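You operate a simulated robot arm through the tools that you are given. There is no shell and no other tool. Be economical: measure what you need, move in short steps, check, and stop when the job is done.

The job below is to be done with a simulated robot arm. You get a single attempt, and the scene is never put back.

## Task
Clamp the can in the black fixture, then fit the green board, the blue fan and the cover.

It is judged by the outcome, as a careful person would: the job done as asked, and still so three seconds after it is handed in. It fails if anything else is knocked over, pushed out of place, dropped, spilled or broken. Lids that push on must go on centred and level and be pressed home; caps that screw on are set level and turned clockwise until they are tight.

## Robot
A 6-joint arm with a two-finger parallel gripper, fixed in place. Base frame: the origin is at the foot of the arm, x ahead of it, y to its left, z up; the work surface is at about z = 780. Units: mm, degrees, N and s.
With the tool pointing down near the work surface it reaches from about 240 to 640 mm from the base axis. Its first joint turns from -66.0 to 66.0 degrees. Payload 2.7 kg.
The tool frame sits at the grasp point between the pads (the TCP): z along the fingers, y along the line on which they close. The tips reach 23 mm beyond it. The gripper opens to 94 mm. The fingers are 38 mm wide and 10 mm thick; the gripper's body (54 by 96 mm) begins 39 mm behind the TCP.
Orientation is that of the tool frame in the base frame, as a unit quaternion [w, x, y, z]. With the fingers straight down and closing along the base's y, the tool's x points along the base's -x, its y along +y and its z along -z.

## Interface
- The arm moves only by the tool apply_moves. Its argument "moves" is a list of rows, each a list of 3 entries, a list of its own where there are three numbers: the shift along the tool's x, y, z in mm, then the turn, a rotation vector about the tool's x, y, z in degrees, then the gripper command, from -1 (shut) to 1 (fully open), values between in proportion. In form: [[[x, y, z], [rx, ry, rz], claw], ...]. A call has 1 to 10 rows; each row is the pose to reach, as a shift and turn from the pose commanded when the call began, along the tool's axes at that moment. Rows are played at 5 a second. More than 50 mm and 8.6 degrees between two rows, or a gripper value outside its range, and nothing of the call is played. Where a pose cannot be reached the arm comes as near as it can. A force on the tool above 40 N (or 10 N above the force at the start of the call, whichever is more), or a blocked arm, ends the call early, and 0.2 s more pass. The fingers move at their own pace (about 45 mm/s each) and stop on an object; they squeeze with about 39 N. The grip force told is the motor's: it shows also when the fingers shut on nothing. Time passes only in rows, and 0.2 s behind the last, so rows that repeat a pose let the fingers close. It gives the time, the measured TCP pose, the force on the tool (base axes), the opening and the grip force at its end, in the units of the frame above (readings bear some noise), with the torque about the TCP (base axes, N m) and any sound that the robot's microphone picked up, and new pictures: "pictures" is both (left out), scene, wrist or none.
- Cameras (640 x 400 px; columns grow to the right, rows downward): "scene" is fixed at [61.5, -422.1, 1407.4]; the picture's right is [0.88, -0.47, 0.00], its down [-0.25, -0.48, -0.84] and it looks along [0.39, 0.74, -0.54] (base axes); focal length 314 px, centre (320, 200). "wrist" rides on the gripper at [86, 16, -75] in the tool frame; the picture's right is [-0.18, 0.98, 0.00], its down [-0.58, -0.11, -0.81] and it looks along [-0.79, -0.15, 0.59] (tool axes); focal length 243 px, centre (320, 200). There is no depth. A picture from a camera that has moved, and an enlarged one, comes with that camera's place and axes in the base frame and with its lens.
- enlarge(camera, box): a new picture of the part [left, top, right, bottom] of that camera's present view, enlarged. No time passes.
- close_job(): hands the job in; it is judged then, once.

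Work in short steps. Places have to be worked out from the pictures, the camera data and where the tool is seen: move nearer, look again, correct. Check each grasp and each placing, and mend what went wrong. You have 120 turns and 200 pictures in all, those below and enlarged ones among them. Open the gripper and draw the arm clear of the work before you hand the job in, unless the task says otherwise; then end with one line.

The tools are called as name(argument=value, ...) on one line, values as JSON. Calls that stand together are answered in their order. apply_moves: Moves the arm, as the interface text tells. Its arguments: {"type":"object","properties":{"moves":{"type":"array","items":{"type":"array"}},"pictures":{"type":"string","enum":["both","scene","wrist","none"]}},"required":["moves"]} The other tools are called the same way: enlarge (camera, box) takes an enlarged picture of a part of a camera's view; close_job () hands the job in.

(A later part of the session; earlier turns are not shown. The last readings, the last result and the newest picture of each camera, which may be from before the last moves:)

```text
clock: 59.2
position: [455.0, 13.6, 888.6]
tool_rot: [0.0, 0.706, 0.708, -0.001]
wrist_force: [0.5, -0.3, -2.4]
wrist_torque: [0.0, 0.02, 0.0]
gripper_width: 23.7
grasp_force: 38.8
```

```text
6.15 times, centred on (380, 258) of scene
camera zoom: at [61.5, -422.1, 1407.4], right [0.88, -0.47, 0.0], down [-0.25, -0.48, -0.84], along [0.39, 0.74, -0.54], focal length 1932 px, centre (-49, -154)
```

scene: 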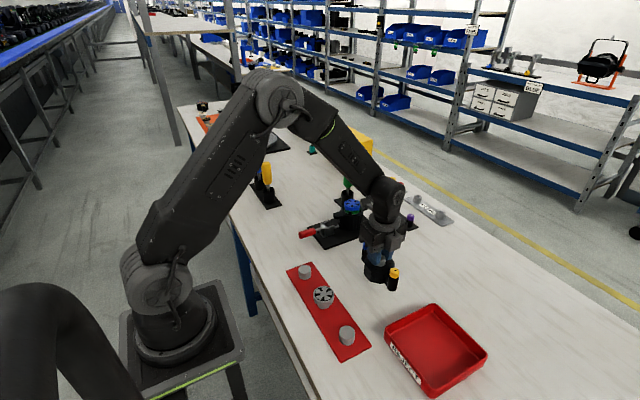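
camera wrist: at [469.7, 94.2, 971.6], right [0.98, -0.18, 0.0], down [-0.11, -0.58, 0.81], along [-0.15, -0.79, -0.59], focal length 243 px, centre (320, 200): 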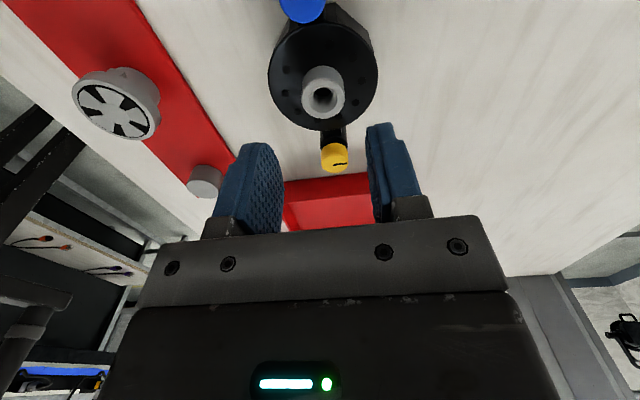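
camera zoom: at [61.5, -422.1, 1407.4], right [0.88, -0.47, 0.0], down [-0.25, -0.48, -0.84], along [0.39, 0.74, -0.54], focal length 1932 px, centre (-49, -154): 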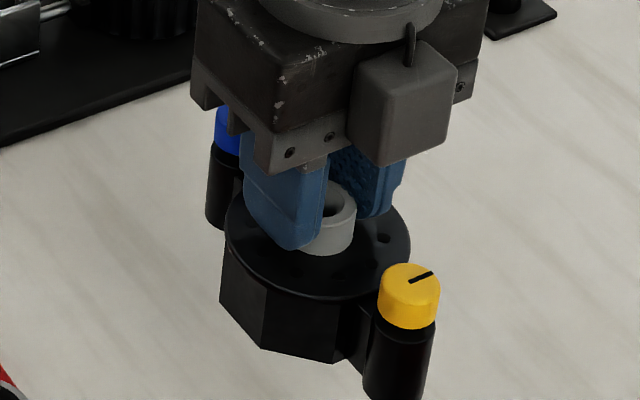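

The cover is lifted and held level (about 2.4 N), with its bottom 63 mm below the TCP. I'll rise and rotate back 90° while moving toward the can.

apply_moves(moves=[[[0, 0, -30], [0, 0, 0], -1], [[0, 0, -70], [0, 0, -8.5], -1], [[15, 3, -78], [0, 0, -17], -1], [[30, 6, -78], [0, 0, -25.5], -1], [[45, 9, -78], [0, 0, -34], -1], [[60, 12, -78], [0, 0, -42.5], -1], [[75, 15, -78], [0, 0, -51], -1], [[90, 18, -78], [0, 0, -59.5], -1], [[105, 21, -78], [0, 0, -68], -1], [[116, 25, -78], [0, 0, -76.5], -1]], pictures="none")

apply_moves(moves=[[[0, 0, 0], [0, 0, -7], -1], [[0, 0, 0], [0, 0, -13.5], -1], [[0, 0, 0], [0, 0, -13.5], -1]], pictures="wrist")

```text
clock: 61.4
position: [480.9, 128.8, 967.7]
tool_rot: [-0.001, 0.115, 0.993, -0.001]
wrist_force: [0.4, -0.8, -1.7]
wrist_torque: [0.04, 0.02, 0.03]
gripper_width: 23.7
grasp_force: 39.2
```

```text
clock: 62.2
position: [479.6, 130.2, 966.4]
tool_rot: [0.0, -0.001, 1.0, 0.0]
wrist_force: [-0.3, -0.1, -2.1]
wrist_torque: [0.05, -0.01, -0.02]
gripper_width: 23.8
grasp_force: 38.4
camera wrist: at [394.4, 144.0, 1039.1], right [0.18, 0.98, 0.0], down [0.58, -0.11, 0.81], along [0.79, -0.15, -0.59], focal length 243 px, centre (320, 200)
```

wrist: 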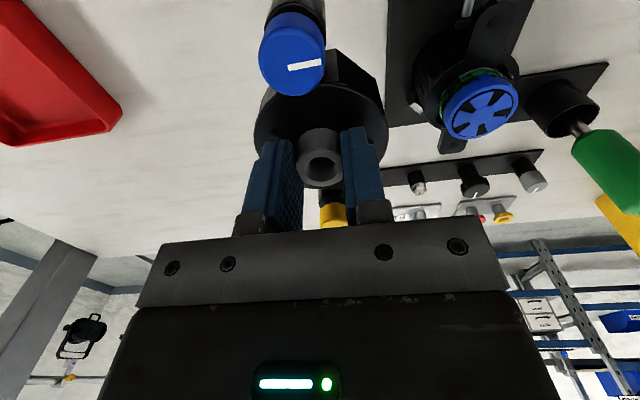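

Back to the default orientation with the knob line along x and the can in view. Moving over the can now, at a safe height.

apply_moves(moves=[[[-16, 40, 0], [0, 0, 0], -1], [[-32, 80, 0], [0, 0, 0], -1], [[-48.5, 119.5, 0], [0, 0, 0], -1], [[-48.5, 119.5, 14], [0, 0, 0], -1], [[-48.5, 119.5, 14], [0, 0, 0], -1]], pictures="wrist")

enlarge(camera="scene", box=[315, 170, 385, 230])

enlarge(camera="wrist", box=[220, 0, 420, 240])

```text
clock: 63.4
position: [528.5, 249.8, 952.3]
tool_rot: [-0.001, -0.001, 1.0, 0.0]
wrist_force: [0.1, -0.5, -2.7]
wrist_torque: [0.01, 0.01, 0.0]
gripper_width: 23.8
grasp_force: 39.4
camera wrist: at [442.7, 264.4, 1024.5], right [0.18, 0.98, 0.0], down [0.58, -0.11, 0.81], along [0.79, -0.15, -0.59], focal length 243 px, centre (320, 200)
```

wrist: 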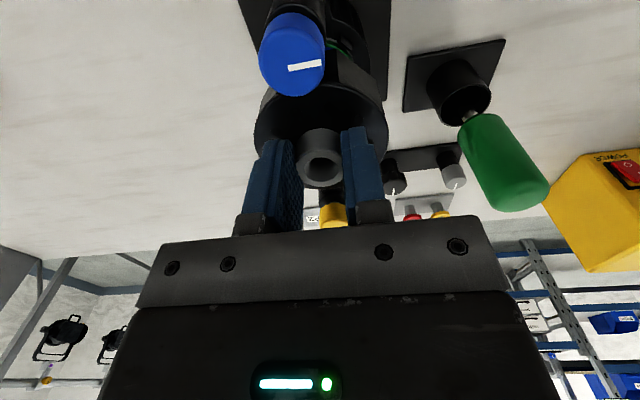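

```text
6.67 times, centred on (350, 200) of scene
camera zoom: at [61.5, -422.1, 1407.4], right [0.88, -0.47, 0.0], down [-0.25, -0.48, -0.84], along [0.39, 0.74, -0.54], focal length 2093 px, centre (120, 200)
```

zoom: 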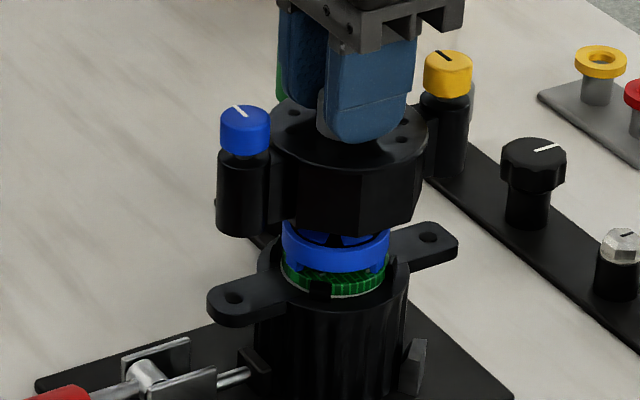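

```text
1.67 times, centred on (320, 120) of wrist
camera zoom: at [442.7, 264.4, 1024.5], right [0.18, 0.98, 0.0], down [0.58, -0.11, 0.81], along [0.79, -0.15, -0.59], focal length 404 px, centre (320, 333)
```

zoom: 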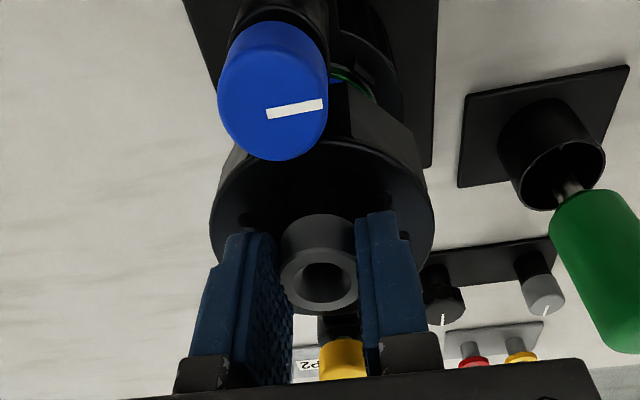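

Comparing in-depth positions, the pillar spacing matches the ears. The cover sits about 3.3 mm too far in +x, because the spigot is offset in the grip. I'll shift −3.2 mm and lower, staying above the fan.

apply_moves(moves=[[[3.2, 0, 0], [0, 0, 0], -1], [[3.2, 0, 8], [0, 0, 0], -1], [[3.2, 0, 14], [0, 0, 0], -1], [[3.2, 0, 14], [0, 0, 0], -1]], pictures="none")

enlarge(camera="scene", box=[315, 170, 385, 230])

enlarge(camera="wrist", box=[220, 0, 420, 150])

```text
clock: 64.4
position: [525.2, 248.5, 938.7]
tool_rot: [-0.001, -0.001, 1.0, -0.001]
wrist_force: [0.2, 0.7, -0.8]
wrist_torque: [0.01, 0.01, 0.02]
gripper_width: 23.7
grasp_force: 39.2
```

```text
6.67 times, centred on (350, 200) of scene
camera zoom: at [61.5, -422.1, 1407.4], right [0.88, -0.47, 0.0], down [-0.25, -0.48, -0.84], along [0.39, 0.74, -0.54], focal length 2093 px, centre (120, 200)
```

zoom: 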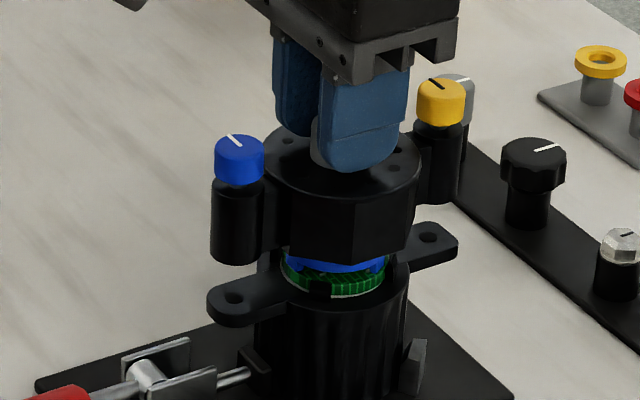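

```text
2.67 times, centred on (320, 75) of wrist
camera zoom: at [439.8, 263.8, 1010.7], right [0.18, 0.98, 0.0], down [0.58, -0.11, 0.81], along [0.79, -0.15, -0.59], focal length 647 px, centre (320, 533)
```

zoom: 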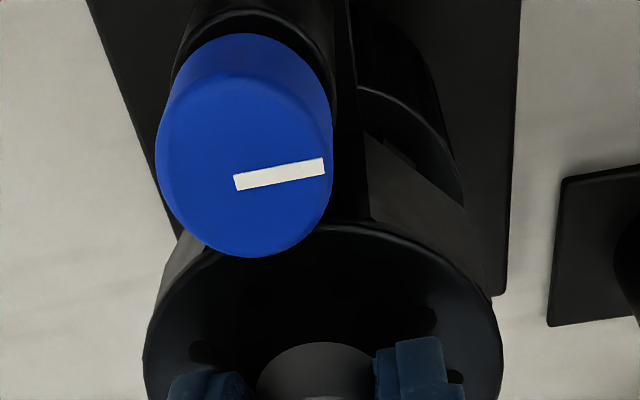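

Alignment now agrees within about 1 mm in both views. I'll nudge +0.6 mm in y and lower over the fan, slowly near the end.

apply_moves(moves=[[[0, 0.6, 5], [0, 0, 0], -1], [[0, 0.6, 10], [0, 0, 0], -1], [[0, 0.6, 15], [0, 0, 0], -1], [[0, 0.6, 19], [0, 0, 0], -1], [[0, 0.6, 22], [0, 0, 0], -1], [[0, 0.6, 22], [0, 0, 0], -1]], pictures="none")

enlarge(camera="scene", box=[315, 180, 385, 240])

```text
clock: 65.8
position: [525.7, 250.1, 915.9]
tool_rot: [0.0, -0.001, 1.0, 0.0]
wrist_force: [-0.1, 0.1, -1.6]
wrist_torque: [0.01, -0.02, -0.02]
gripper_width: 23.8
grasp_force: 39.4
```

```text
6.67 times, centred on (350, 210) of scene
camera zoom: at [61.5, -422.1, 1407.4], right [0.88, -0.47, 0.0], down [-0.25, -0.48, -0.84], along [0.39, 0.74, -0.54], focal length 2093 px, centre (120, 133)
```

zoom: 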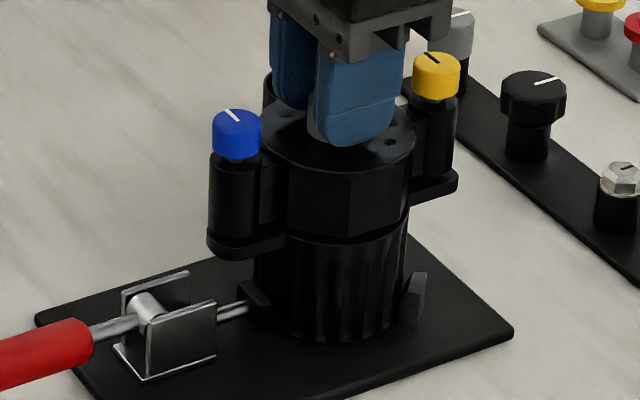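

The cover went over the fan freely and is just above the ears. I'll lower gently to contact.

apply_moves(moves=[[[0, 0, 2], [0, 0, 0], -1], [[0, 0, 4], [0, 0, 0], -1], [[0, 0, 6], [0, 0, 0], -1], [[0, 0, 8], [0, 0, 0], -1], [[0, 0, 10], [0, 0, 0], -1], [[0, 0, 12], [0, 0, 0], -1]], pictures="none")

enlarge(camera="scene", box=[325, 190, 375, 228])

```text
clock: 67.2
position: [526.8, 249.4, 907.5]
tool_rot: [0.003, -0.001, 1.0, 0.002]
wrist_force: [-5.5, -4.5, 28.4]
wrist_torque: [-0.25, -0.01, 0.01]
gripper_width: 24.0
grasp_force: 39.4
```

```text
10.53 times, centred on (350, 209) of scene
camera zoom: at [60.9, -422.4, 1407.3], right [0.88, -0.47, 0.0], down [-0.25, -0.48, -0.84], along [0.39, 0.74, -0.54], focal length 3305 px, centre (4, 105)
```

zoom: 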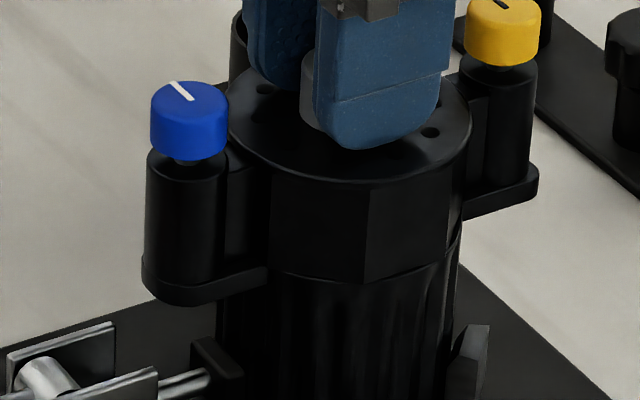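

The cover is seated on the rim with its pillars on the ears, and the screw caps are now raised out of their pillars, so they need screwing in. I'll release the spigot and rise to look.

apply_moves(moves=[[[0.4, -0.3, -3], [0, 0, 0], -1], [[0.4, -0.3, -3], [0, 0, 0], 0], [[0.4, -0.3, -3], [0, 0, 0], 0], [[0.4, -0.3, -20], [0, 0, 0], 0], [[0.4, -0.3, -40], [0, 0, 0], 0], [[40, -0.3, -40], [0, 0, 0], 0], [[50, -0.3, -40], [0, 0, 0], 0], [[50, -0.3, -40], [0, 0, 0], 0]], pictures="none")

enlarge(camera="scene", box=[325, 190, 375, 228])

enlarge(camera="wrist", box=[220, 50, 420, 220])

```text
clock: 69.0
position: [475.7, 248.1, 944.4]
tool_rot: [-0.001, -0.001, 1.0, 0.0]
wrist_force: [0.1, 0.2, 0.4]
wrist_torque: [0.02, -0.05, 0.01]
gripper_width: 47.3
grasp_force: 0.0
```

```text
10.53 times, centred on (350, 209) of scene
camera zoom: at [61.5, -422.1, 1407.4], right [0.88, -0.47, 0.0], down [-0.25, -0.48, -0.84], along [0.39, 0.74, -0.54], focal length 3305 px, centre (4, 105)
```

zoom: 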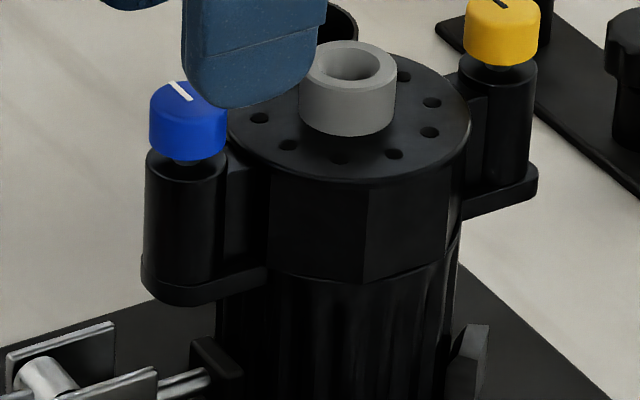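

```text
2.35 times, centred on (320, 135) of wrist
camera zoom: at [389.4, 263.5, 1017.2], right [0.18, 0.98, 0.0], down [0.58, -0.11, 0.81], along [0.79, -0.15, -0.59], focal length 571 px, centre (320, 353)
```

zoom: 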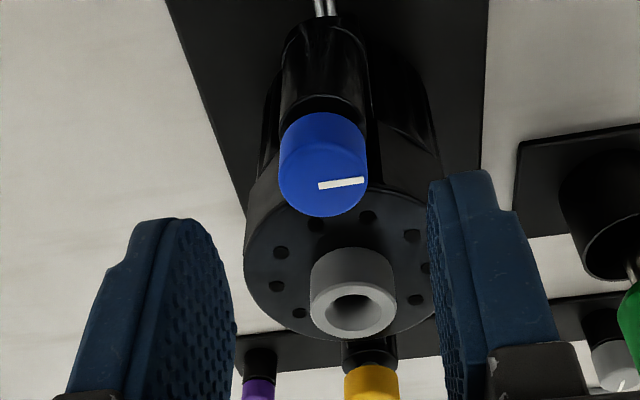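

The cap gap over the pillar shows the screws are loose. The blue cap axis is at about (473.4, 248.3), with its top at z≈902. I'll wind the wrist back −85° above it first to have a long clockwise stroke.

apply_moves(moves=[[[1, 0, 0], [0, 0, -8.5], -0.2], [[2.2, 0.2, 0], [0, 0, -17], -0.2], [[2.2, 0.2, 0], [0, 0, -25.5], -0.2], [[2.2, 0.2, 0], [0, 0, -34], -0.2], [[2.2, 0.2, 0], [0, 0, -42.5], -0.2], [[2.2, 0.2, 0], [0, 0, -51], -0.2], [[2.2, 0.2, 0], [0, 0, -59.5], -0.2], [[2.2, 0.2, 0], [0, 0, -68], -0.2], [[2.2, 0.2, 0], [0, 0, -76.5], -0.2], [[2.2, 0.2, 0], [0, 0, -85], -0.2]], pictures="none")

enlarge(camera="wrist", box=[220, 50, 420, 220])

```text
clock: 71.2
position: [472.6, 249.1, 944.9]
tool_rot: [-0.001, -0.677, 0.736, 0.001]
wrist_force: [-0.5, -1.0, -0.1]
wrist_torque: [0.01, -0.03, 0.02]
gripper_width: 37.6
grasp_force: 0.1
```

```text
2.35 times, centred on (320, 135) of wrist
camera zoom: at [450.5, 163.0, 1016.7], right [-0.96, 0.26, 0.0], down [0.16, 0.57, 0.81], along [0.21, 0.78, -0.59], focal length 571 px, centre (320, 353)
```

zoom: 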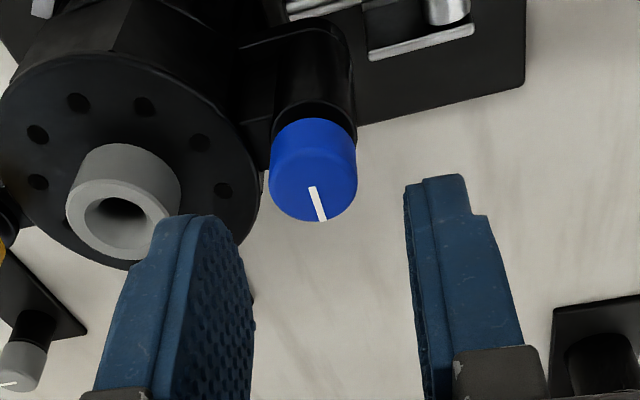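

The cap is about 1 mm off the finger midline. I'll shift, descend to TCP z≈915 and grip the cap.

apply_moves(moves=[[[0, -1.2, 12], [0, 0, 0], -0.2], [[0, -1.2, 24], [0, 0, 0], -0.2], [[0, -1.2, 30], [0, 0, 0], -0.2], [[0, -1.2, 30], [0, 0, 0], -0.6], [[0, -1.2, 30], [0, 0, 0], -1], [[0, -1.2, 30], [0, 0, 0], -1]], pictures="none")

enlarge(camera="wrist", box=[220, 50, 420, 220])

enlarge(camera="scene", box=[325, 185, 375, 223])

```text
clock: 72.6
position: [475.6, 249.7, 914.8]
tool_rot: [0.0, -0.676, 0.737, 0.0]
wrist_force: [5.1, -0.1, -0.5]
wrist_torque: [-0.04, -0.14, -0.02]
gripper_width: 20.3
grasp_force: 39.2
```

```text
2.35 times, centred on (320, 135) of wrist
camera zoom: at [451.8, 162.6, 987.0], right [-0.96, 0.27, 0.0], down [0.16, 0.57, 0.81], along [0.22, 0.78, -0.59], focal length 571 px, centre (320, 353)
```

zoom: 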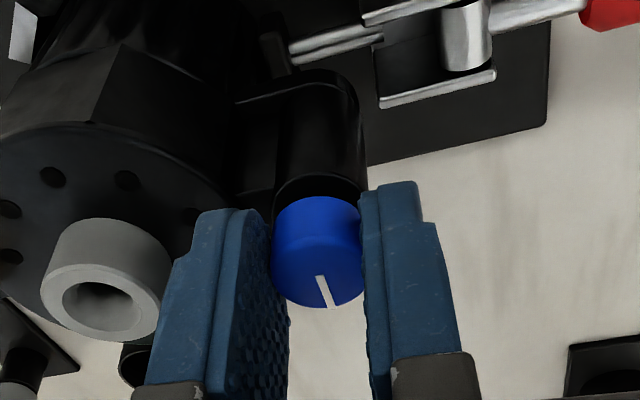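

```text
10.53 times, centred on (350, 204) of scene
camera zoom: at [61.7, -422.1, 1407.4], right [0.88, -0.47, 0.0], down [-0.25, -0.48, -0.84], along [0.39, 0.74, -0.54], focal length 3305 px, centre (4, 158)
```

zoom: 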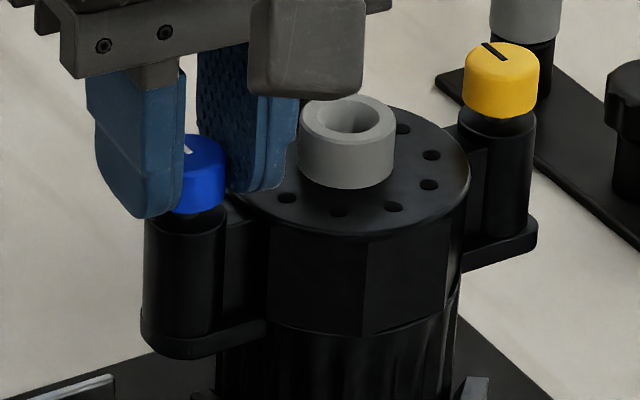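

The cap is gripped at 20.3 mm. I'll turn clockwise (positive about the downward tool z) 85° while watching torque and force.

apply_moves(moves=[[[0, -0.4, 0], [0, 0, 8.5], -1], [[0, -0.4, 0], [0, 0, 17], -1], [[0, -0.4, 0], [0, 0, 25.5], -1], [[0, -0.4, 0], [0, 0, 34], -1], [[0, -0.4, 0], [0, 0, 42.5], -1], [[0, -0.4, 0.2], [0, 0, 51], -1], [[0, -0.4, 0.2], [0, 0, 59.5], -1], [[0, -0.4, 0.3], [0, 0, 68], -1], [[0, -0.4, 0.3], [0, 0, 76.5], -1], [[0, -0.4, 0.4], [0, 0, 85], -1]], pictures="none")

enlarge(camera="wrist", box=[220, 50, 420, 220])

enlarge(camera="scene", box=[325, 185, 375, 223])

```text
clock: 74.8
position: [474.0, 248.5, 914.0]
tool_rot: [0.0, 0.0, 1.0, 0.001]
wrist_force: [-3.1, 3.9, -0.3]
wrist_torque: [0.09, -0.05, 0.01]
gripper_width: 20.7
grasp_force: 39.4
```

```text
2.35 times, centred on (320, 135) of wrist
camera zoom: at [388.7, 264.4, 986.7], right [0.19, 0.98, 0.0], down [0.58, -0.11, 0.81], along [0.79, -0.15, -0.59], focal length 571 px, centre (320, 353)
```

zoom: 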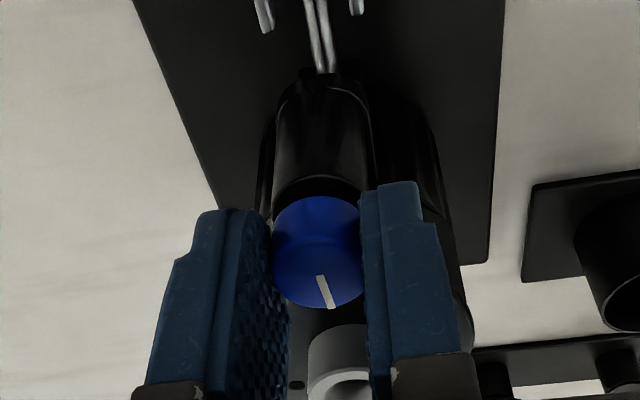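

```text
10.53 times, centred on (350, 204) of scene
camera zoom: at [61.5, -422.0, 1407.4], right [0.88, -0.47, 0.0], down [-0.25, -0.48, -0.84], along [0.39, 0.74, -0.54], focal length 3305 px, centre (4, 158)
```

zoom: 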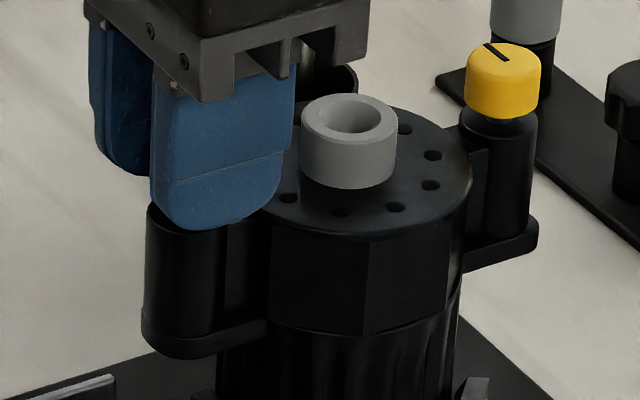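

The cap turned with the gripper, without resistance. I'll continue clockwise another 85°.

apply_moves(moves=[[[0, 0, 0], [0, 0, 8.5], -1], [[0, 0, 0], [0, 0, 17], -1], [[0, 0, 0.2], [0, 0, 25.5], -1], [[0, 0, 0.2], [0, 0, 34], -1], [[0, 0, 0.2], [0, 0, 42.5], -1], [[0, 0, 0.4], [0, 0, 51], -1], [[0, 0, 0.4], [0, 0, 59.5], -1], [[0, 0, 0.4], [0, 0, 68], -1], [[0, 0, 0.5], [0, 0, 76.5], -1], [[0, 0, 0.5], [0, 0, 85], -1]], pictures="none")

enlarge(camera="wrist", box=[220, 50, 420, 220])

enlarge(camera="scene", box=[325, 185, 375, 223])

```text
clock: 77.0
position: [475.0, 249.6, 913.2]
tool_rot: [0.0, 0.676, 0.737, 0.0]
wrist_force: [-0.1, 15.2, -8.9]
wrist_torque: [0.53, 0.06, 0.03]
gripper_width: 20.2
grasp_force: 39.1
```

```text
2.35 times, centred on (320, 135) of wrist
camera zoom: at [484.3, 336.1, 985.9], right [1.0, -0.1, 0.0], down [-0.06, -0.59, 0.81], along [-0.08, -0.8, -0.59], focal length 571 px, centre (320, 353)
```

zoom: 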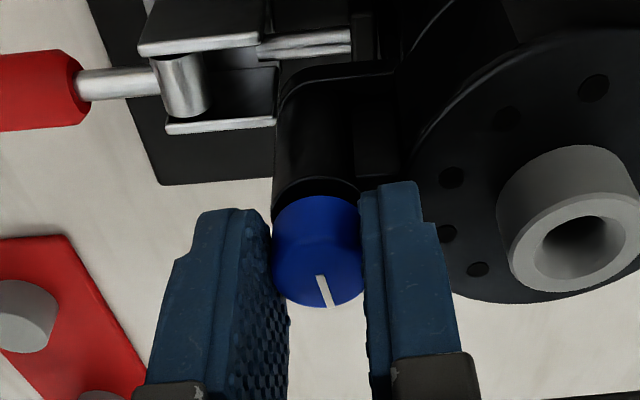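

```text
10.53 times, centred on (350, 204) of scene
camera zoom: at [61.7, -421.7, 1407.5], right [0.88, -0.47, 0.0], down [-0.25, -0.48, -0.84], along [0.39, 0.74, -0.54], focal length 3305 px, centre (4, 158)
```

zoom: 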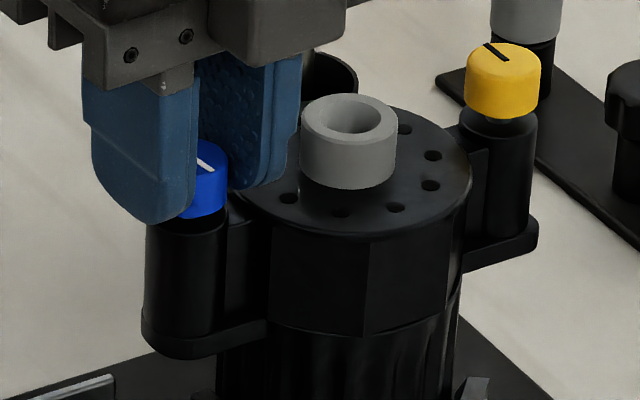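

Fz is −9 N, so the thread is engaging and drawing the cap down. I'll correct the lateral offset (+y), follow the cap down, and keep turning.

apply_moves(moves=[[[0.8, 0, 0.8], [0, 0, 8.5], -1], [[1, 0, 1], [0, 0, 17], -1], [[1, 0, 1.1], [0, 0, 25.5], -1], [[1, 0, 1.2], [0, 0, 34], -1], [[1, 0, 1.3], [0, 0, 42.5], -1], [[1, 0, 1.4], [0, 0, 51], -1], [[1, 0, 1.5], [0, 0, 59.5], -1], [[1, 0, 1.6], [0, 0, 68], -1], [[1, 0, 1.7], [0, 0, 76.5], -1], [[1, 0, 1.8], [0, 0, 85], -1]], pictures="none")

enlarge(camera="wrist", box=[220, 50, 420, 220])

enlarge(camera="scene", box=[325, 185, 375, 223])

```text
clock: 78.6
position: [475.9, 248.6, 912.4]
tool_rot: [-0.016, 0.944, 0.328, -0.003]
wrist_force: [-3.3, 10.2, 0.5]
wrist_torque: [-0.38, 0.31, -0.02]
gripper_width: 20.5
grasp_force: 38.9
out of reach, approached as far as the arm can: row 7, 8
stopped in row 8: the force on the tool passed its limit at 66 N (the readings are from after the stop); the commanded pose is now the measured one
```

```text
2.35 times, centred on (320, 135) of wrist
camera zoom: at [555.1, 286.6, 984.5], right [0.47, -0.88, -0.03], down [-0.51, -0.3, 0.81], along [-0.72, -0.36, -0.59], focal length 571 px, centre (320, 353)
```

zoom: 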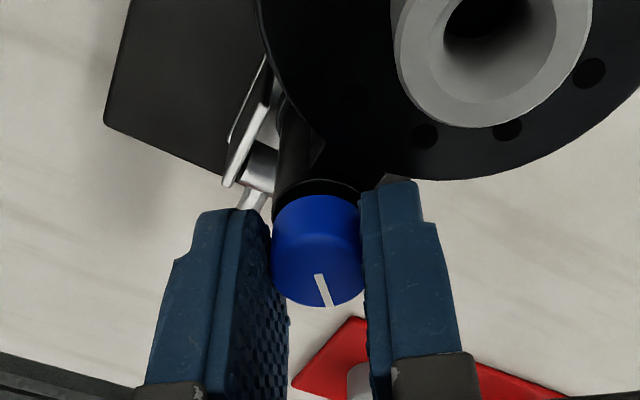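

```text
10.53 times, centred on (350, 204) of scene
camera zoom: at [61.4, -421.8, 1407.5], right [0.88, -0.47, 0.0], down [-0.25, -0.48, -0.84], along [0.39, 0.74, -0.54], focal length 3305 px, centre (4, 158)
```

zoom: 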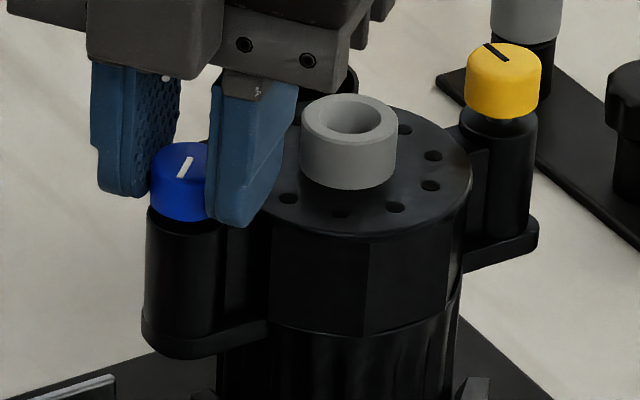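

The wrist limit is at about +140°. The cap has turned about 226° and sits visibly lower. I'll release, rise, and wind back for another stroke.

apply_moves(moves=[[[0, 0, 0], [0, 0, 0], -0.3], [[0, 0, 0], [0, 0, 0], -0.2], [[0, 0, -10], [0, 0, -3], -0.2], [[0, 0, -30], [0, 0, -11], -0.2], [[0, 0, -30], [0, 0, -19], -0.2], [[0, 0, -30], [0, 0, -27], -0.2], [[0, 0, -30], [0, 0, -35], -0.2], [[0, 0, -30], [0, 0, -43], -0.2], [[0, 0, -30], [0, 0, -51], -0.2], [[0, 0, -30], [0, 0, -59], -0.2]], pictures="none")

apply_moves(moves=[[[0, 0, 0], [0, 0, -8.5], -0.2], [[0, 0, 0], [0, 0, -17], -0.2], [[0, 0, 0], [0, 0, -25.5], -0.2], [[0, 0, 0], [0, 0, -34], -0.2], [[0, 0, 0], [0, 0, -42.5], -0.2], [[0, 0, 0], [0, 0, -51], -0.2], [[0, 0, 0], [0, 0, -59.5], -0.2], [[0, 0, 0], [0, 0, -68], -0.2], [[0, 0, 0], [0, 0, -76.5], -0.2], [[0, 0, 0], [0, 0, -82.7], -0.2]], pictures="none")

enlarge(camera="scene", box=[325, 185, 375, 223])

```text
clock: 80.8
position: [476.6, 247.1, 941.8]
tool_rot: [-0.014, 0.659, 0.752, 0.005]
wrist_force: [-0.1, 0.3, -0.7]
wrist_torque: [-0.01, 0.01, 0.01]
gripper_width: 37.6
grasp_force: 0.1
```

```text
clock: 83.0
position: [475.6, 247.3, 940.9]
tool_rot: [-0.008, -0.002, 1.0, 0.014]
wrist_force: [0.0, -1.7, -0.4]
wrist_torque: [0.03, -0.01, 0.03]
gripper_width: 37.6
grasp_force: 0.0
```

```text
10.53 times, centred on (350, 204) of scene
camera zoom: at [61.5, -422.1, 1407.4], right [0.88, -0.47, 0.0], down [-0.25, -0.48, -0.84], along [0.39, 0.74, -0.54], focal length 3305 px, centre (4, 158)
```

zoom: 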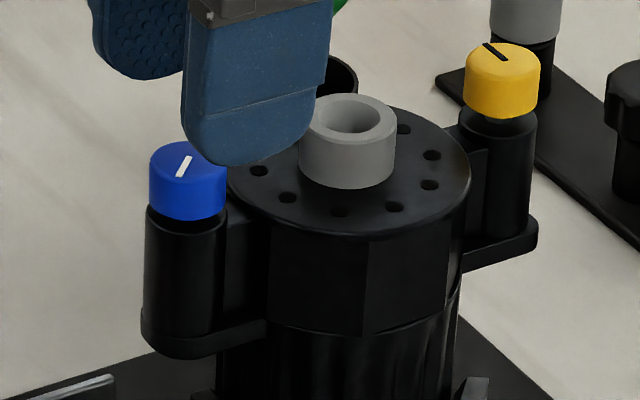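

The blue cap dropped about 2.4 mm, with some gap left. I'll finish winding back to −85°, fixing the tilt and recentring at about (474.3, 249.3).

apply_moves(moves=[[[1, 1.5, 0], [1.6, -0.9, 0], -0.2], [[1, 1.5, 0], [1.6, -0.9, -8], -0.2], [[1, 1.5, 0], [1.6, -0.9, -16], -0.2], [[1, 1.5, 0], [1.6, -0.9, -24], -0.2], [[1, 1.5, 0], [1.6, -0.9, -32], -0.2]], pictures="none")

apply_moves(moves=[[[0, 0, 0], [0, 0, -8.5], -0.2], [[0, 0, 0], [0, 0, -17], -0.2], [[0, 0, 0], [0, 0, -25.5], -0.2], [[0, 0, 0], [0, 0, -34], -0.2], [[0, 0, 0], [0, 0, -42.5], -0.2], [[0, 0, 0], [0, 0, -51], -0.2], [[0, 0, 0], [0, 0, -53], -0.2], [[0, 0, 0], [0, 0, -53], -0.2]], pictures="none")

enlarge(camera="wrist", box=[220, 50, 420, 220])

```text
clock: 84.2
position: [474.6, 248.8, 941.4]
tool_rot: [0.005, -0.279, 0.96, 0.001]
wrist_force: [-0.3, -1.2, 0.4]
wrist_torque: [0.05, -0.01, 0.01]
gripper_width: 37.7
grasp_force: 0.1
```

```text
clock: 86.0
position: [475.4, 248.0, 941.1]
tool_rot: [0.004, -0.676, 0.737, -0.001]
wrist_force: [0.2, -0.4, 0.3]
wrist_torque: [0.0, 0.01, 0.0]
gripper_width: 37.5
grasp_force: 0.0
```

```text
2.35 times, centred on (320, 135) of wrist
camera zoom: at [452.3, 161.7, 1013.8], right [-0.96, 0.27, -0.01], down [0.15, 0.57, 0.81], along [0.22, 0.78, -0.59], focal length 571 px, centre (320, 353)
```

zoom: 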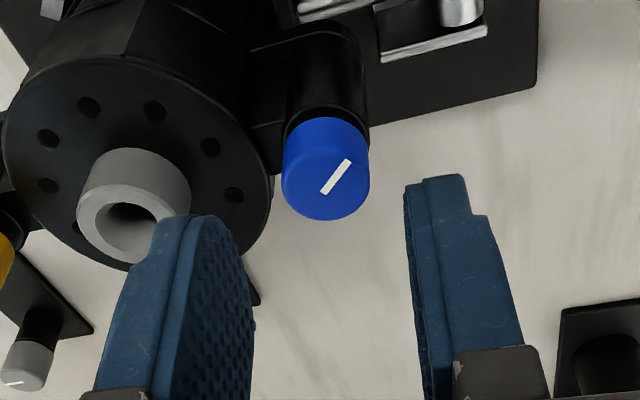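

The cap lies about 1.5 mm off in tool y. I'll correct, descend and regrip.

apply_moves(moves=[[[-0.6, 1.5, 12], [0, -0.5, 0], -0.2], [[-0.6, 1.5, 22], [0, -0.5, 0], -0.2], [[-0.6, 1.5, 27], [0, -0.5, 0], -0.2], [[-0.6, 1.5, 27], [0, -0.5, 0], -0.6], [[-0.6, 1.5, 27], [0, -0.5, 0], -1], [[-0.6, 1.5, 27], [0, -0.5, 0], -1]], pictures="none")

```text
clock: 87.4
position: [474.2, 248.8, 913.9]
tool_rot: [0.008, -0.676, 0.737, 0.001]
wrist_force: [2.2, 0.8, -0.3]
wrist_torque: [0.03, 0.18, 0.01]
gripper_width: 20.2
grasp_force: 39.2
```

Gripped with small side forces. I'll turn clockwise and follow the thread down at about 0.09 mm per step, running the strokes back to back.

apply_moves(moves=[[[0, 0, 0.1], [0, 0, 8.5], -1], [[0, 0, 0.2], [0, 0, 17], -1], [[0, 0, 0.3], [0, 0, 25.5], -1], [[0, 0, 0.4], [0, 0, 34], -1], [[0, 0, 0.5], [0, 0, 42.5], -1], [[0, 0, 0.6], [0, 0, 51], -1], [[0, 0, 0.7], [0, 0, 59.5], -1], [[0, 0, 0.8], [0, 0, 68], -1], [[0, 0, 0.9], [0, 0, 76.5], -1], [[0, 0, 1], [0, 0, 85], -1]], pictures="none")

apply_moves(moves=[[[0, 0, 0.1], [0, 0, 8.5], -1], [[0, 0, 0.2], [0, 0, 17], -1], [[0, 0, 0.3], [0, 0, 25.5], -1], [[0, 0, 0.4], [0, 0, 34], -1], [[0, 0, 0.5], [0, 0, 42.5], -1], [[0, 0, 0.6], [0, 0, 51], -1], [[0, 0, 0.7], [0, 0, 59.5], -1], [[0, 0, 0.8], [0, 0, 68], -1], [[0, 0, 0.9], [0, 0, 76.5], -1], [[0, 0, 1], [0, 0, 85], -1]], pictures="none")

enlarge(camera="scene", box=[325, 185, 375, 223])

```text
clock: 89.6
position: [474.4, 248.9, 914.3]
tool_rot: [0.005, 0.0, 1.0, 0.007]
wrist_force: [2.2, 4.3, -2.3]
wrist_torque: [-0.12, -0.79, 0.0]
gripper_width: 20.3
grasp_force: 38.9
```

```text
clock: 91.8
position: [475.6, 248.2, 913.0]
tool_rot: [-0.002, 0.676, 0.737, 0.008]
wrist_force: [2.6, 2.4, 0.9]
wrist_torque: [-0.06, -0.02, 0.16]
gripper_width: 20.3
grasp_force: 38.7
```

```text
10.53 times, centred on (350, 204) of scene
camera zoom: at [61.6, -422.1, 1407.4], right [0.88, -0.47, 0.0], down [-0.25, -0.48, -0.84], along [0.39, 0.74, -0.54], focal length 3305 px, centre (4, 158)
```

zoom: 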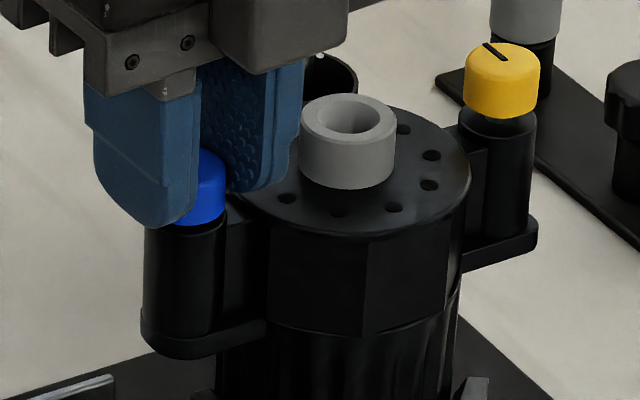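

A torque about z (0.16 N·m) has appeared, so it is nearing tight. I'll continue 50° more.

apply_moves(moves=[[[0, 0, 0.1], [0, 0, 8.5], -1], [[0, 0, 0.2], [0, 0, 17], -1], [[0, 0, 0.3], [0, 0, 25.5], -1], [[0, 0, 0.4], [0, 0, 34], -1], [[0, 0, 0.5], [0, 0, 42.5], -1]], pictures="none")

enlarge(camera="wrist", box=[220, 50, 420, 220])

enlarge(camera="scene", box=[325, 185, 375, 223])

```text
clock: 93.0
position: [474.9, 249.0, 912.4]
tool_rot: [-0.004, 0.897, 0.442, 0.006]
wrist_force: [-2.8, 0.3, 2.4]
wrist_torque: [-0.07, -0.16, 0.34]
gripper_width: 20.5
grasp_force: 39.2
```

```text
2.35 times, centred on (320, 135) of wrist
camera zoom: at [539.8, 305.1, 986.4], right [0.67, -0.74, 0.0], down [-0.45, -0.41, 0.8], along [-0.6, -0.53, -0.6], focal length 571 px, centre (320, 353)
```

zoom: 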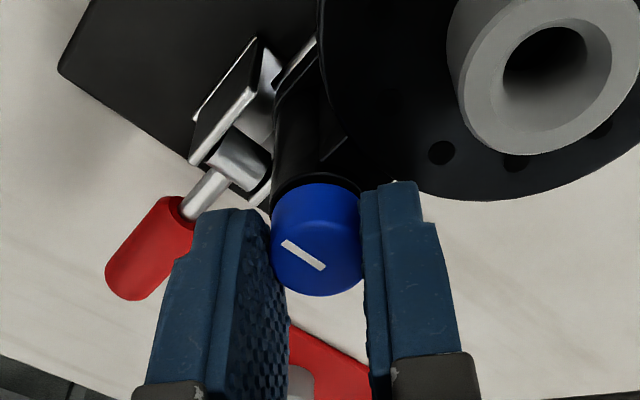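

```text
10.53 times, centred on (350, 204) of scene
camera zoom: at [61.4, -422.1, 1407.4], right [0.88, -0.47, 0.0], down [-0.25, -0.48, -0.84], along [0.39, 0.74, -0.54], focal length 3305 px, centre (4, 158)
```

zoom: 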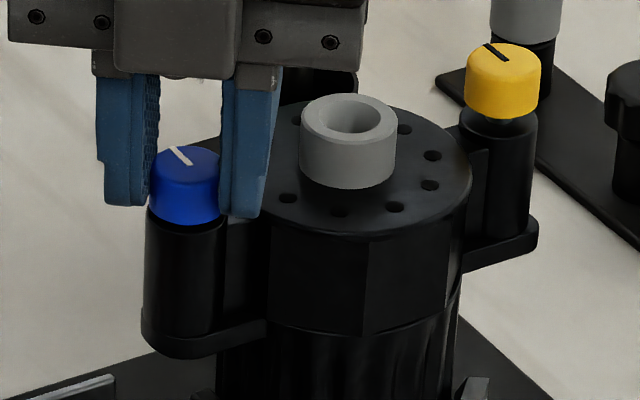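

The blue cap is tight: the torque rose to 0.34 N·m and the cap stopped while the fingers slipped around it. I'll release, rise and wind back, then do the yellow cap.

apply_moves(moves=[[[0, 0, 0], [0, 0, 0], -0.3], [[0, 0, 0], [0, 0, 0], -0.2], [[0, 0, -12], [0, 0, -3], -0.2], [[0, 0, -35], [0, 0, -11], -0.2], [[0, 0, -35], [0, 0, -19], -0.2], [[0, 0, -35], [0, 0, -27], -0.2], [[0, 0, -35], [0, 0, -35], -0.2], [[0, 0, -35], [0, 0, -43], -0.2], [[0, 0, -35], [0, 0, -51], -0.2], [[0, 0, -35], [0, 0, -59], -0.2]], pictures="none")

apply_moves(moves=[[[0, 0, 0], [0, 0, -8.5], -0.2], [[0, 0, 0], [0, 0, -17], -0.2], [[0, 0, 0], [0, 0, -25.5], -0.2], [[0, 0, 0], [0, 0, -34], -0.2], [[0, 0, 0], [0, 0, -42.5], -0.2], [[0, 0, 0], [0, 0, -51], -0.2], [[0, 0, 0], [0, 0, -59.5], -0.2], [[0, 0, 0], [0, 0, -68.5], -0.2]], pictures="none")

```text
clock: 95.2
position: [474.5, 248.9, 947.3]
tool_rot: [0.0, 0.562, 0.827, 0.008]
wrist_force: [0.0, -0.1, 0.4]
wrist_torque: [0.0, 0.01, 0.02]
gripper_width: 37.7
grasp_force: 0.1
```

```text
refused: row 8 steps farther than a row can; nothing moved
```

The last row exceeded the turn limit, so I'm resending with finer steps.

apply_moves(moves=[[[0, 0, 0], [0, 0, -8.5], -0.2], [[0, 0, 0], [0, 0, -17], -0.2], [[0, 0, 0], [0, 0, -25.5], -0.2], [[0, 0, 0], [0, 0, -34], -0.2], [[0, 0, 0], [0, 0, -42.5], -0.2], [[0, 0, 0], [0, 0, -51], -0.2], [[0, 0, 0], [0, 0, -59.5], -0.2], [[0, 0, 0], [0, 0, -68], -0.2], [[0, 0, 0], [0, 0, -68.4], -0.2]], pictures="none")

enlarge(camera="wrist", box=[220, 50, 420, 220])

enlarge(camera="scene", box=[325, 185, 375, 223])

```text
clock: 97.2
position: [475.2, 247.7, 946.5]
tool_rot: [0.005, 0.0, 1.0, 0.007]
wrist_force: [0.3, -0.4, -0.4]
wrist_torque: [-0.02, 0.02, -0.01]
gripper_width: 37.6
grasp_force: 0.1
```

```text
2.35 times, centred on (320, 135) of wrist
camera zoom: at [387.7, 262.1, 1019.2], right [0.18, 0.98, 0.01], down [0.57, -0.12, 0.81], along [0.8, -0.14, -0.59], focal length 571 px, centre (320, 353)
```

zoom: 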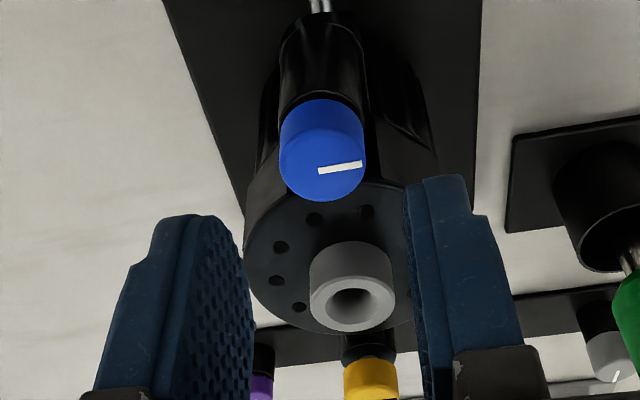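

```text
10.53 times, centred on (350, 204) of scene
camera zoom: at [61.5, -422.1, 1407.4], right [0.88, -0.47, 0.0], down [-0.25, -0.48, -0.84], along [0.39, 0.74, -0.54], focal length 3305 px, centre (4, 158)
```

zoom: 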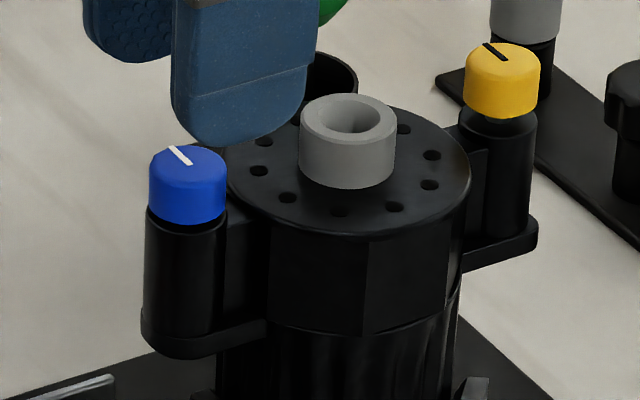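

The blue pointer is back exactly at +y, so it made one full turn and is tight. Moving above the yellow cap while winding to −85°.

apply_moves(moves=[[[-11, 0.5, 0], [0.8, 0.6, 0], -0.2], [[-25, 1, 0], [0.8, 0.6, -8], -0.2], [[-40, 1, 0], [0.8, 0.6, -16], -0.2], [[-55, 1, 0], [0.8, 0.6, -24], -0.2], [[-70, 1, 0], [0.8, 0.6, -32], -0.2], [[-85, 1, 0], [0.8, 0.6, -40], -0.2], [[-95, 1, 0], [0.8, 0.6, -48], -0.2], [[-103.5, 1, 0], [0.8, 0.6, -56], -0.2], [[-103.5, 1, 0], [0.8, 0.6, -56], -0.2]], pictures="none")

apply_moves(moves=[[[0, 0, 0], [0, 0, -8], -0.2], [[0, 0, 0], [0, 0, -16], -0.2], [[0, 0, 0], [0, 0, -24], -0.2], [[0, 0, 0], [0, 0, -29], -0.2], [[0, 0, 0], [0, 0, -29], -0.2]], pictures="none")

enlarge(camera="wrist", box=[220, 50, 420, 220])

enlarge(camera="scene", box=[325, 175, 385, 223])

```text
clock: 99.2
position: [576.9, 249.8, 949.0]
tool_rot: [0.002, -0.471, 0.882, -0.003]
wrist_force: [0.2, 0.0, 0.6]
wrist_torque: [0.01, 0.0, 0.0]
gripper_width: 37.6
grasp_force: 0.0
```

```text
clock: 100.4
position: [577.1, 248.8, 948.4]
tool_rot: [0.002, -0.675, 0.737, -0.002]
wrist_force: [-1.1, -0.3, -0.1]
wrist_torque: [0.01, 0.01, 0.02]
gripper_width: 37.5
grasp_force: 0.1
```

```text
2.35 times, centred on (320, 135) of wrist
camera zoom: at [554.2, 163.5, 1020.9], right [-0.96, 0.27, -0.01], down [0.15, 0.57, 0.81], along [0.22, 0.77, -0.59], focal length 571 px, centre (320, 353)
```

zoom: 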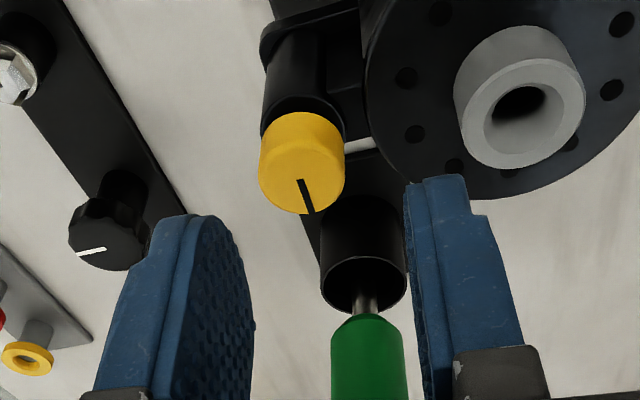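

```text
8.33 times, centred on (355, 199) of scene
camera zoom: at [61.5, -422.1, 1407.4], right [0.88, -0.47, 0.0], down [-0.25, -0.48, -0.84], along [0.39, 0.74, -0.54], focal length 2616 px, centre (28, 208)
```

zoom: 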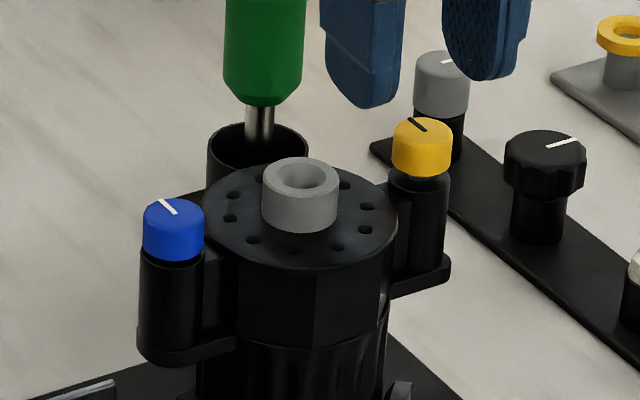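

The yellow axis is about 4.4 mm further in +x, at about (581.5, 249). The green screwdriver stands near (580, 355), so I must not swing the camera to the +y side. I'll use the angle range −175°..+35° instead, winding further back first.

apply_moves(moves=[[[-0.5, -4.2, 0], [0, 0, -8.5], -0.2], [[-0.5, -4.2, 0], [0, 0, -17], -0.2], [[-0.5, -4.2, 0], [0, 0, -25.5], -0.2], [[-0.5, -4.2, 0], [0, 0, -34], -0.2], [[-0.5, -4.2, 0], [0, 0, -42.5], -0.2], [[-0.5, -4.2, 0], [0, 0, -51], -0.2], [[-0.5, -4.2, 0], [0, 0, -59.5], -0.2], [[-0.5, -4.2, 0], [0, 0, -68], -0.2], [[-0.5, -4.2, 0], [0, 0, -76.5], -0.2], [[-0.5, -4.2, 0], [0, 0, -85], -0.2]], pictures="none")

enlarge(camera="wrist", box=[220, 50, 420, 220])

```text
clock: 102.6
position: [582.9, 248.7, 947.4]
tool_rot: [0.002, 0.996, -0.086, 0.004]
wrist_force: [0.1, 0.8, 0.0]
wrist_torque: [-0.04, 0.0, 0.0]
gripper_width: 37.5
grasp_force: 0.0
```

```text
2.35 times, centred on (320, 135) of wrist
camera zoom: at [664.6, 217.3, 1021.2], right [-0.35, -0.94, 0.0], down [-0.56, 0.21, 0.8], along [-0.75, 0.28, -0.6], focal length 571 px, centre (320, 353)
```

zoom: 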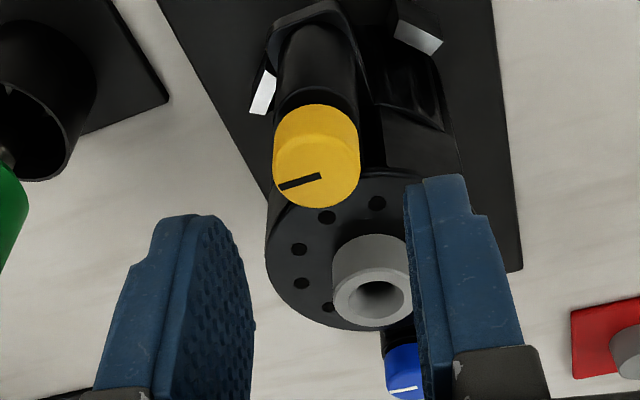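

−170° is reachable, and the cap is about 1 mm off in tool y. I'll correct, descend and grip.

apply_moves(moves=[[[0.5, -0.9, 12], [0, 0, 0], -0.2], [[0.5, -0.9, 24], [0, 0, 0], -0.2], [[0.5, -0.9, 33], [0, 0, 0], -0.2], [[0.5, -0.9, 33], [0, 0, 0], -0.6], [[0.5, -0.9, 33], [0, 0, 0], -1], [[0.5, -0.9, 33], [0, 0, 0], -1]], pictures="none")

enlarge(camera="wrist", box=[220, 50, 420, 220])

enlarge(camera="scene", box=[325, 175, 385, 223])

```text
clock: 104.0
position: [584.1, 250.2, 914.6]
tool_rot: [0.001, 0.996, -0.088, 0.003]
wrist_force: [-0.3, -0.7, -0.5]
wrist_torque: [-0.03, 0.0, 0.0]
gripper_width: 20.6
grasp_force: 39.1
```

```text
2.35 times, centred on (320, 135) of wrist
camera zoom: at [665.0, 217.9, 987.9], right [-0.35, -0.94, 0.0], down [-0.56, 0.21, 0.8], along [-0.75, 0.28, -0.6], focal length 571 px, centre (320, 353)
```

zoom: 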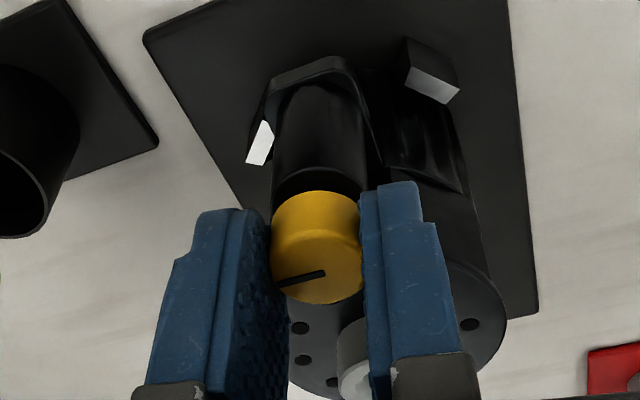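

```text
8.33 times, centred on (355, 199) of scene
camera zoom: at [61.5, -422.1, 1407.4], right [0.88, -0.47, 0.0], down [-0.25, -0.48, -0.84], along [0.39, 0.74, -0.54], focal length 2616 px, centre (28, 208)
```

zoom: 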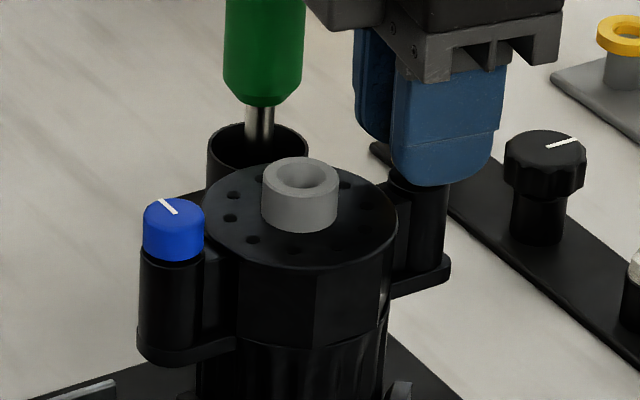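

Good grip. I'll turn clockwise 170° in two strokes, following the thread.

apply_moves(moves=[[[0.3, 0, 0], [0, 0, 8.5], -1], [[0.3, 0, 0.1], [0, 0, 17], -1], [[0.3, 0, 0.2], [0, 0, 25.5], -1], [[0.3, 0, 0.3], [0, 0, 34], -1], [[0.3, 0, 0.4], [0, 0, 42.5], -1], [[0.3, 0, 0.5], [0, 0, 51], -1], [[0.3, 0, 0.6], [0, 0, 59.5], -1], [[0.3, 0, 0.7], [0, 0, 68], -1], [[0.3, 0, 0.8], [0, 0, 76.5], -1], [[0.3, 0, 0.9], [0, 0, 85], -1]], pictures="none")

apply_moves(moves=[[[0, 0, 0.1], [0, 0, 8.5], -1], [[0, 0, 0.2], [0, 0, 17], -1], [[0, 0, 0.3], [0, 0, 25.5], -1], [[0, 0, 0.4], [0, 0, 34], -1], [[0, 0, 0.5], [0, 0, 42.5], -1], [[0, 0, 0.6], [0, 0, 51], -1], [[0, 0, 0.7], [0, 0, 59.5], -1], [[0, 0, 0.8], [0, 0, 68], -1], [[0, 0, 0.9], [0, 0, 76.5], -1], [[0, 0, 1], [0, 0, 85], -1]], pictures="none")

enlarge(camera="wrist", box=[220, 50, 420, 220])

```text
clock: 106.2
position: [583.5, 249.6, 914.1]
tool_rot: [0.0, -0.674, 0.738, -0.003]
wrist_force: [-3.7, -0.5, -3.3]
wrist_torque: [-0.38, 0.23, 0.01]
gripper_width: 20.4
grasp_force: 38.5
```

```text
clock: 108.4
position: [583.9, 249.8, 913.3]
tool_rot: [0.003, 0.002, 1.0, 0.0]
wrist_force: [3.3, -3.0, -1.6]
wrist_torque: [-0.09, 0.5, -0.01]
gripper_width: 20.4
grasp_force: 39.0
```

```text
2.35 times, centred on (320, 135) of wrist
camera zoom: at [496.8, 265.3, 985.3], right [0.19, 0.98, 0.0], down [0.58, -0.11, 0.81], along [0.8, -0.15, -0.59], focal length 571 px, centre (320, 353)
```

zoom: 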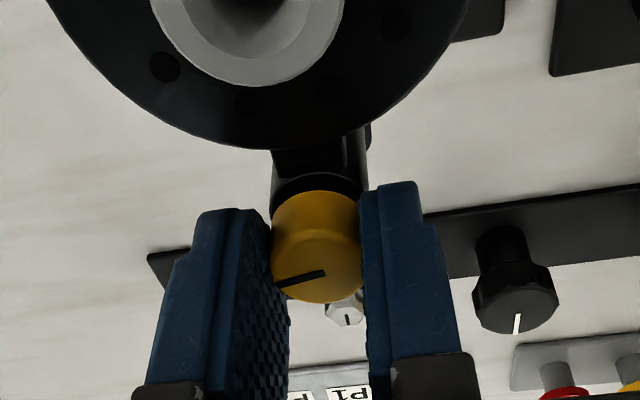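

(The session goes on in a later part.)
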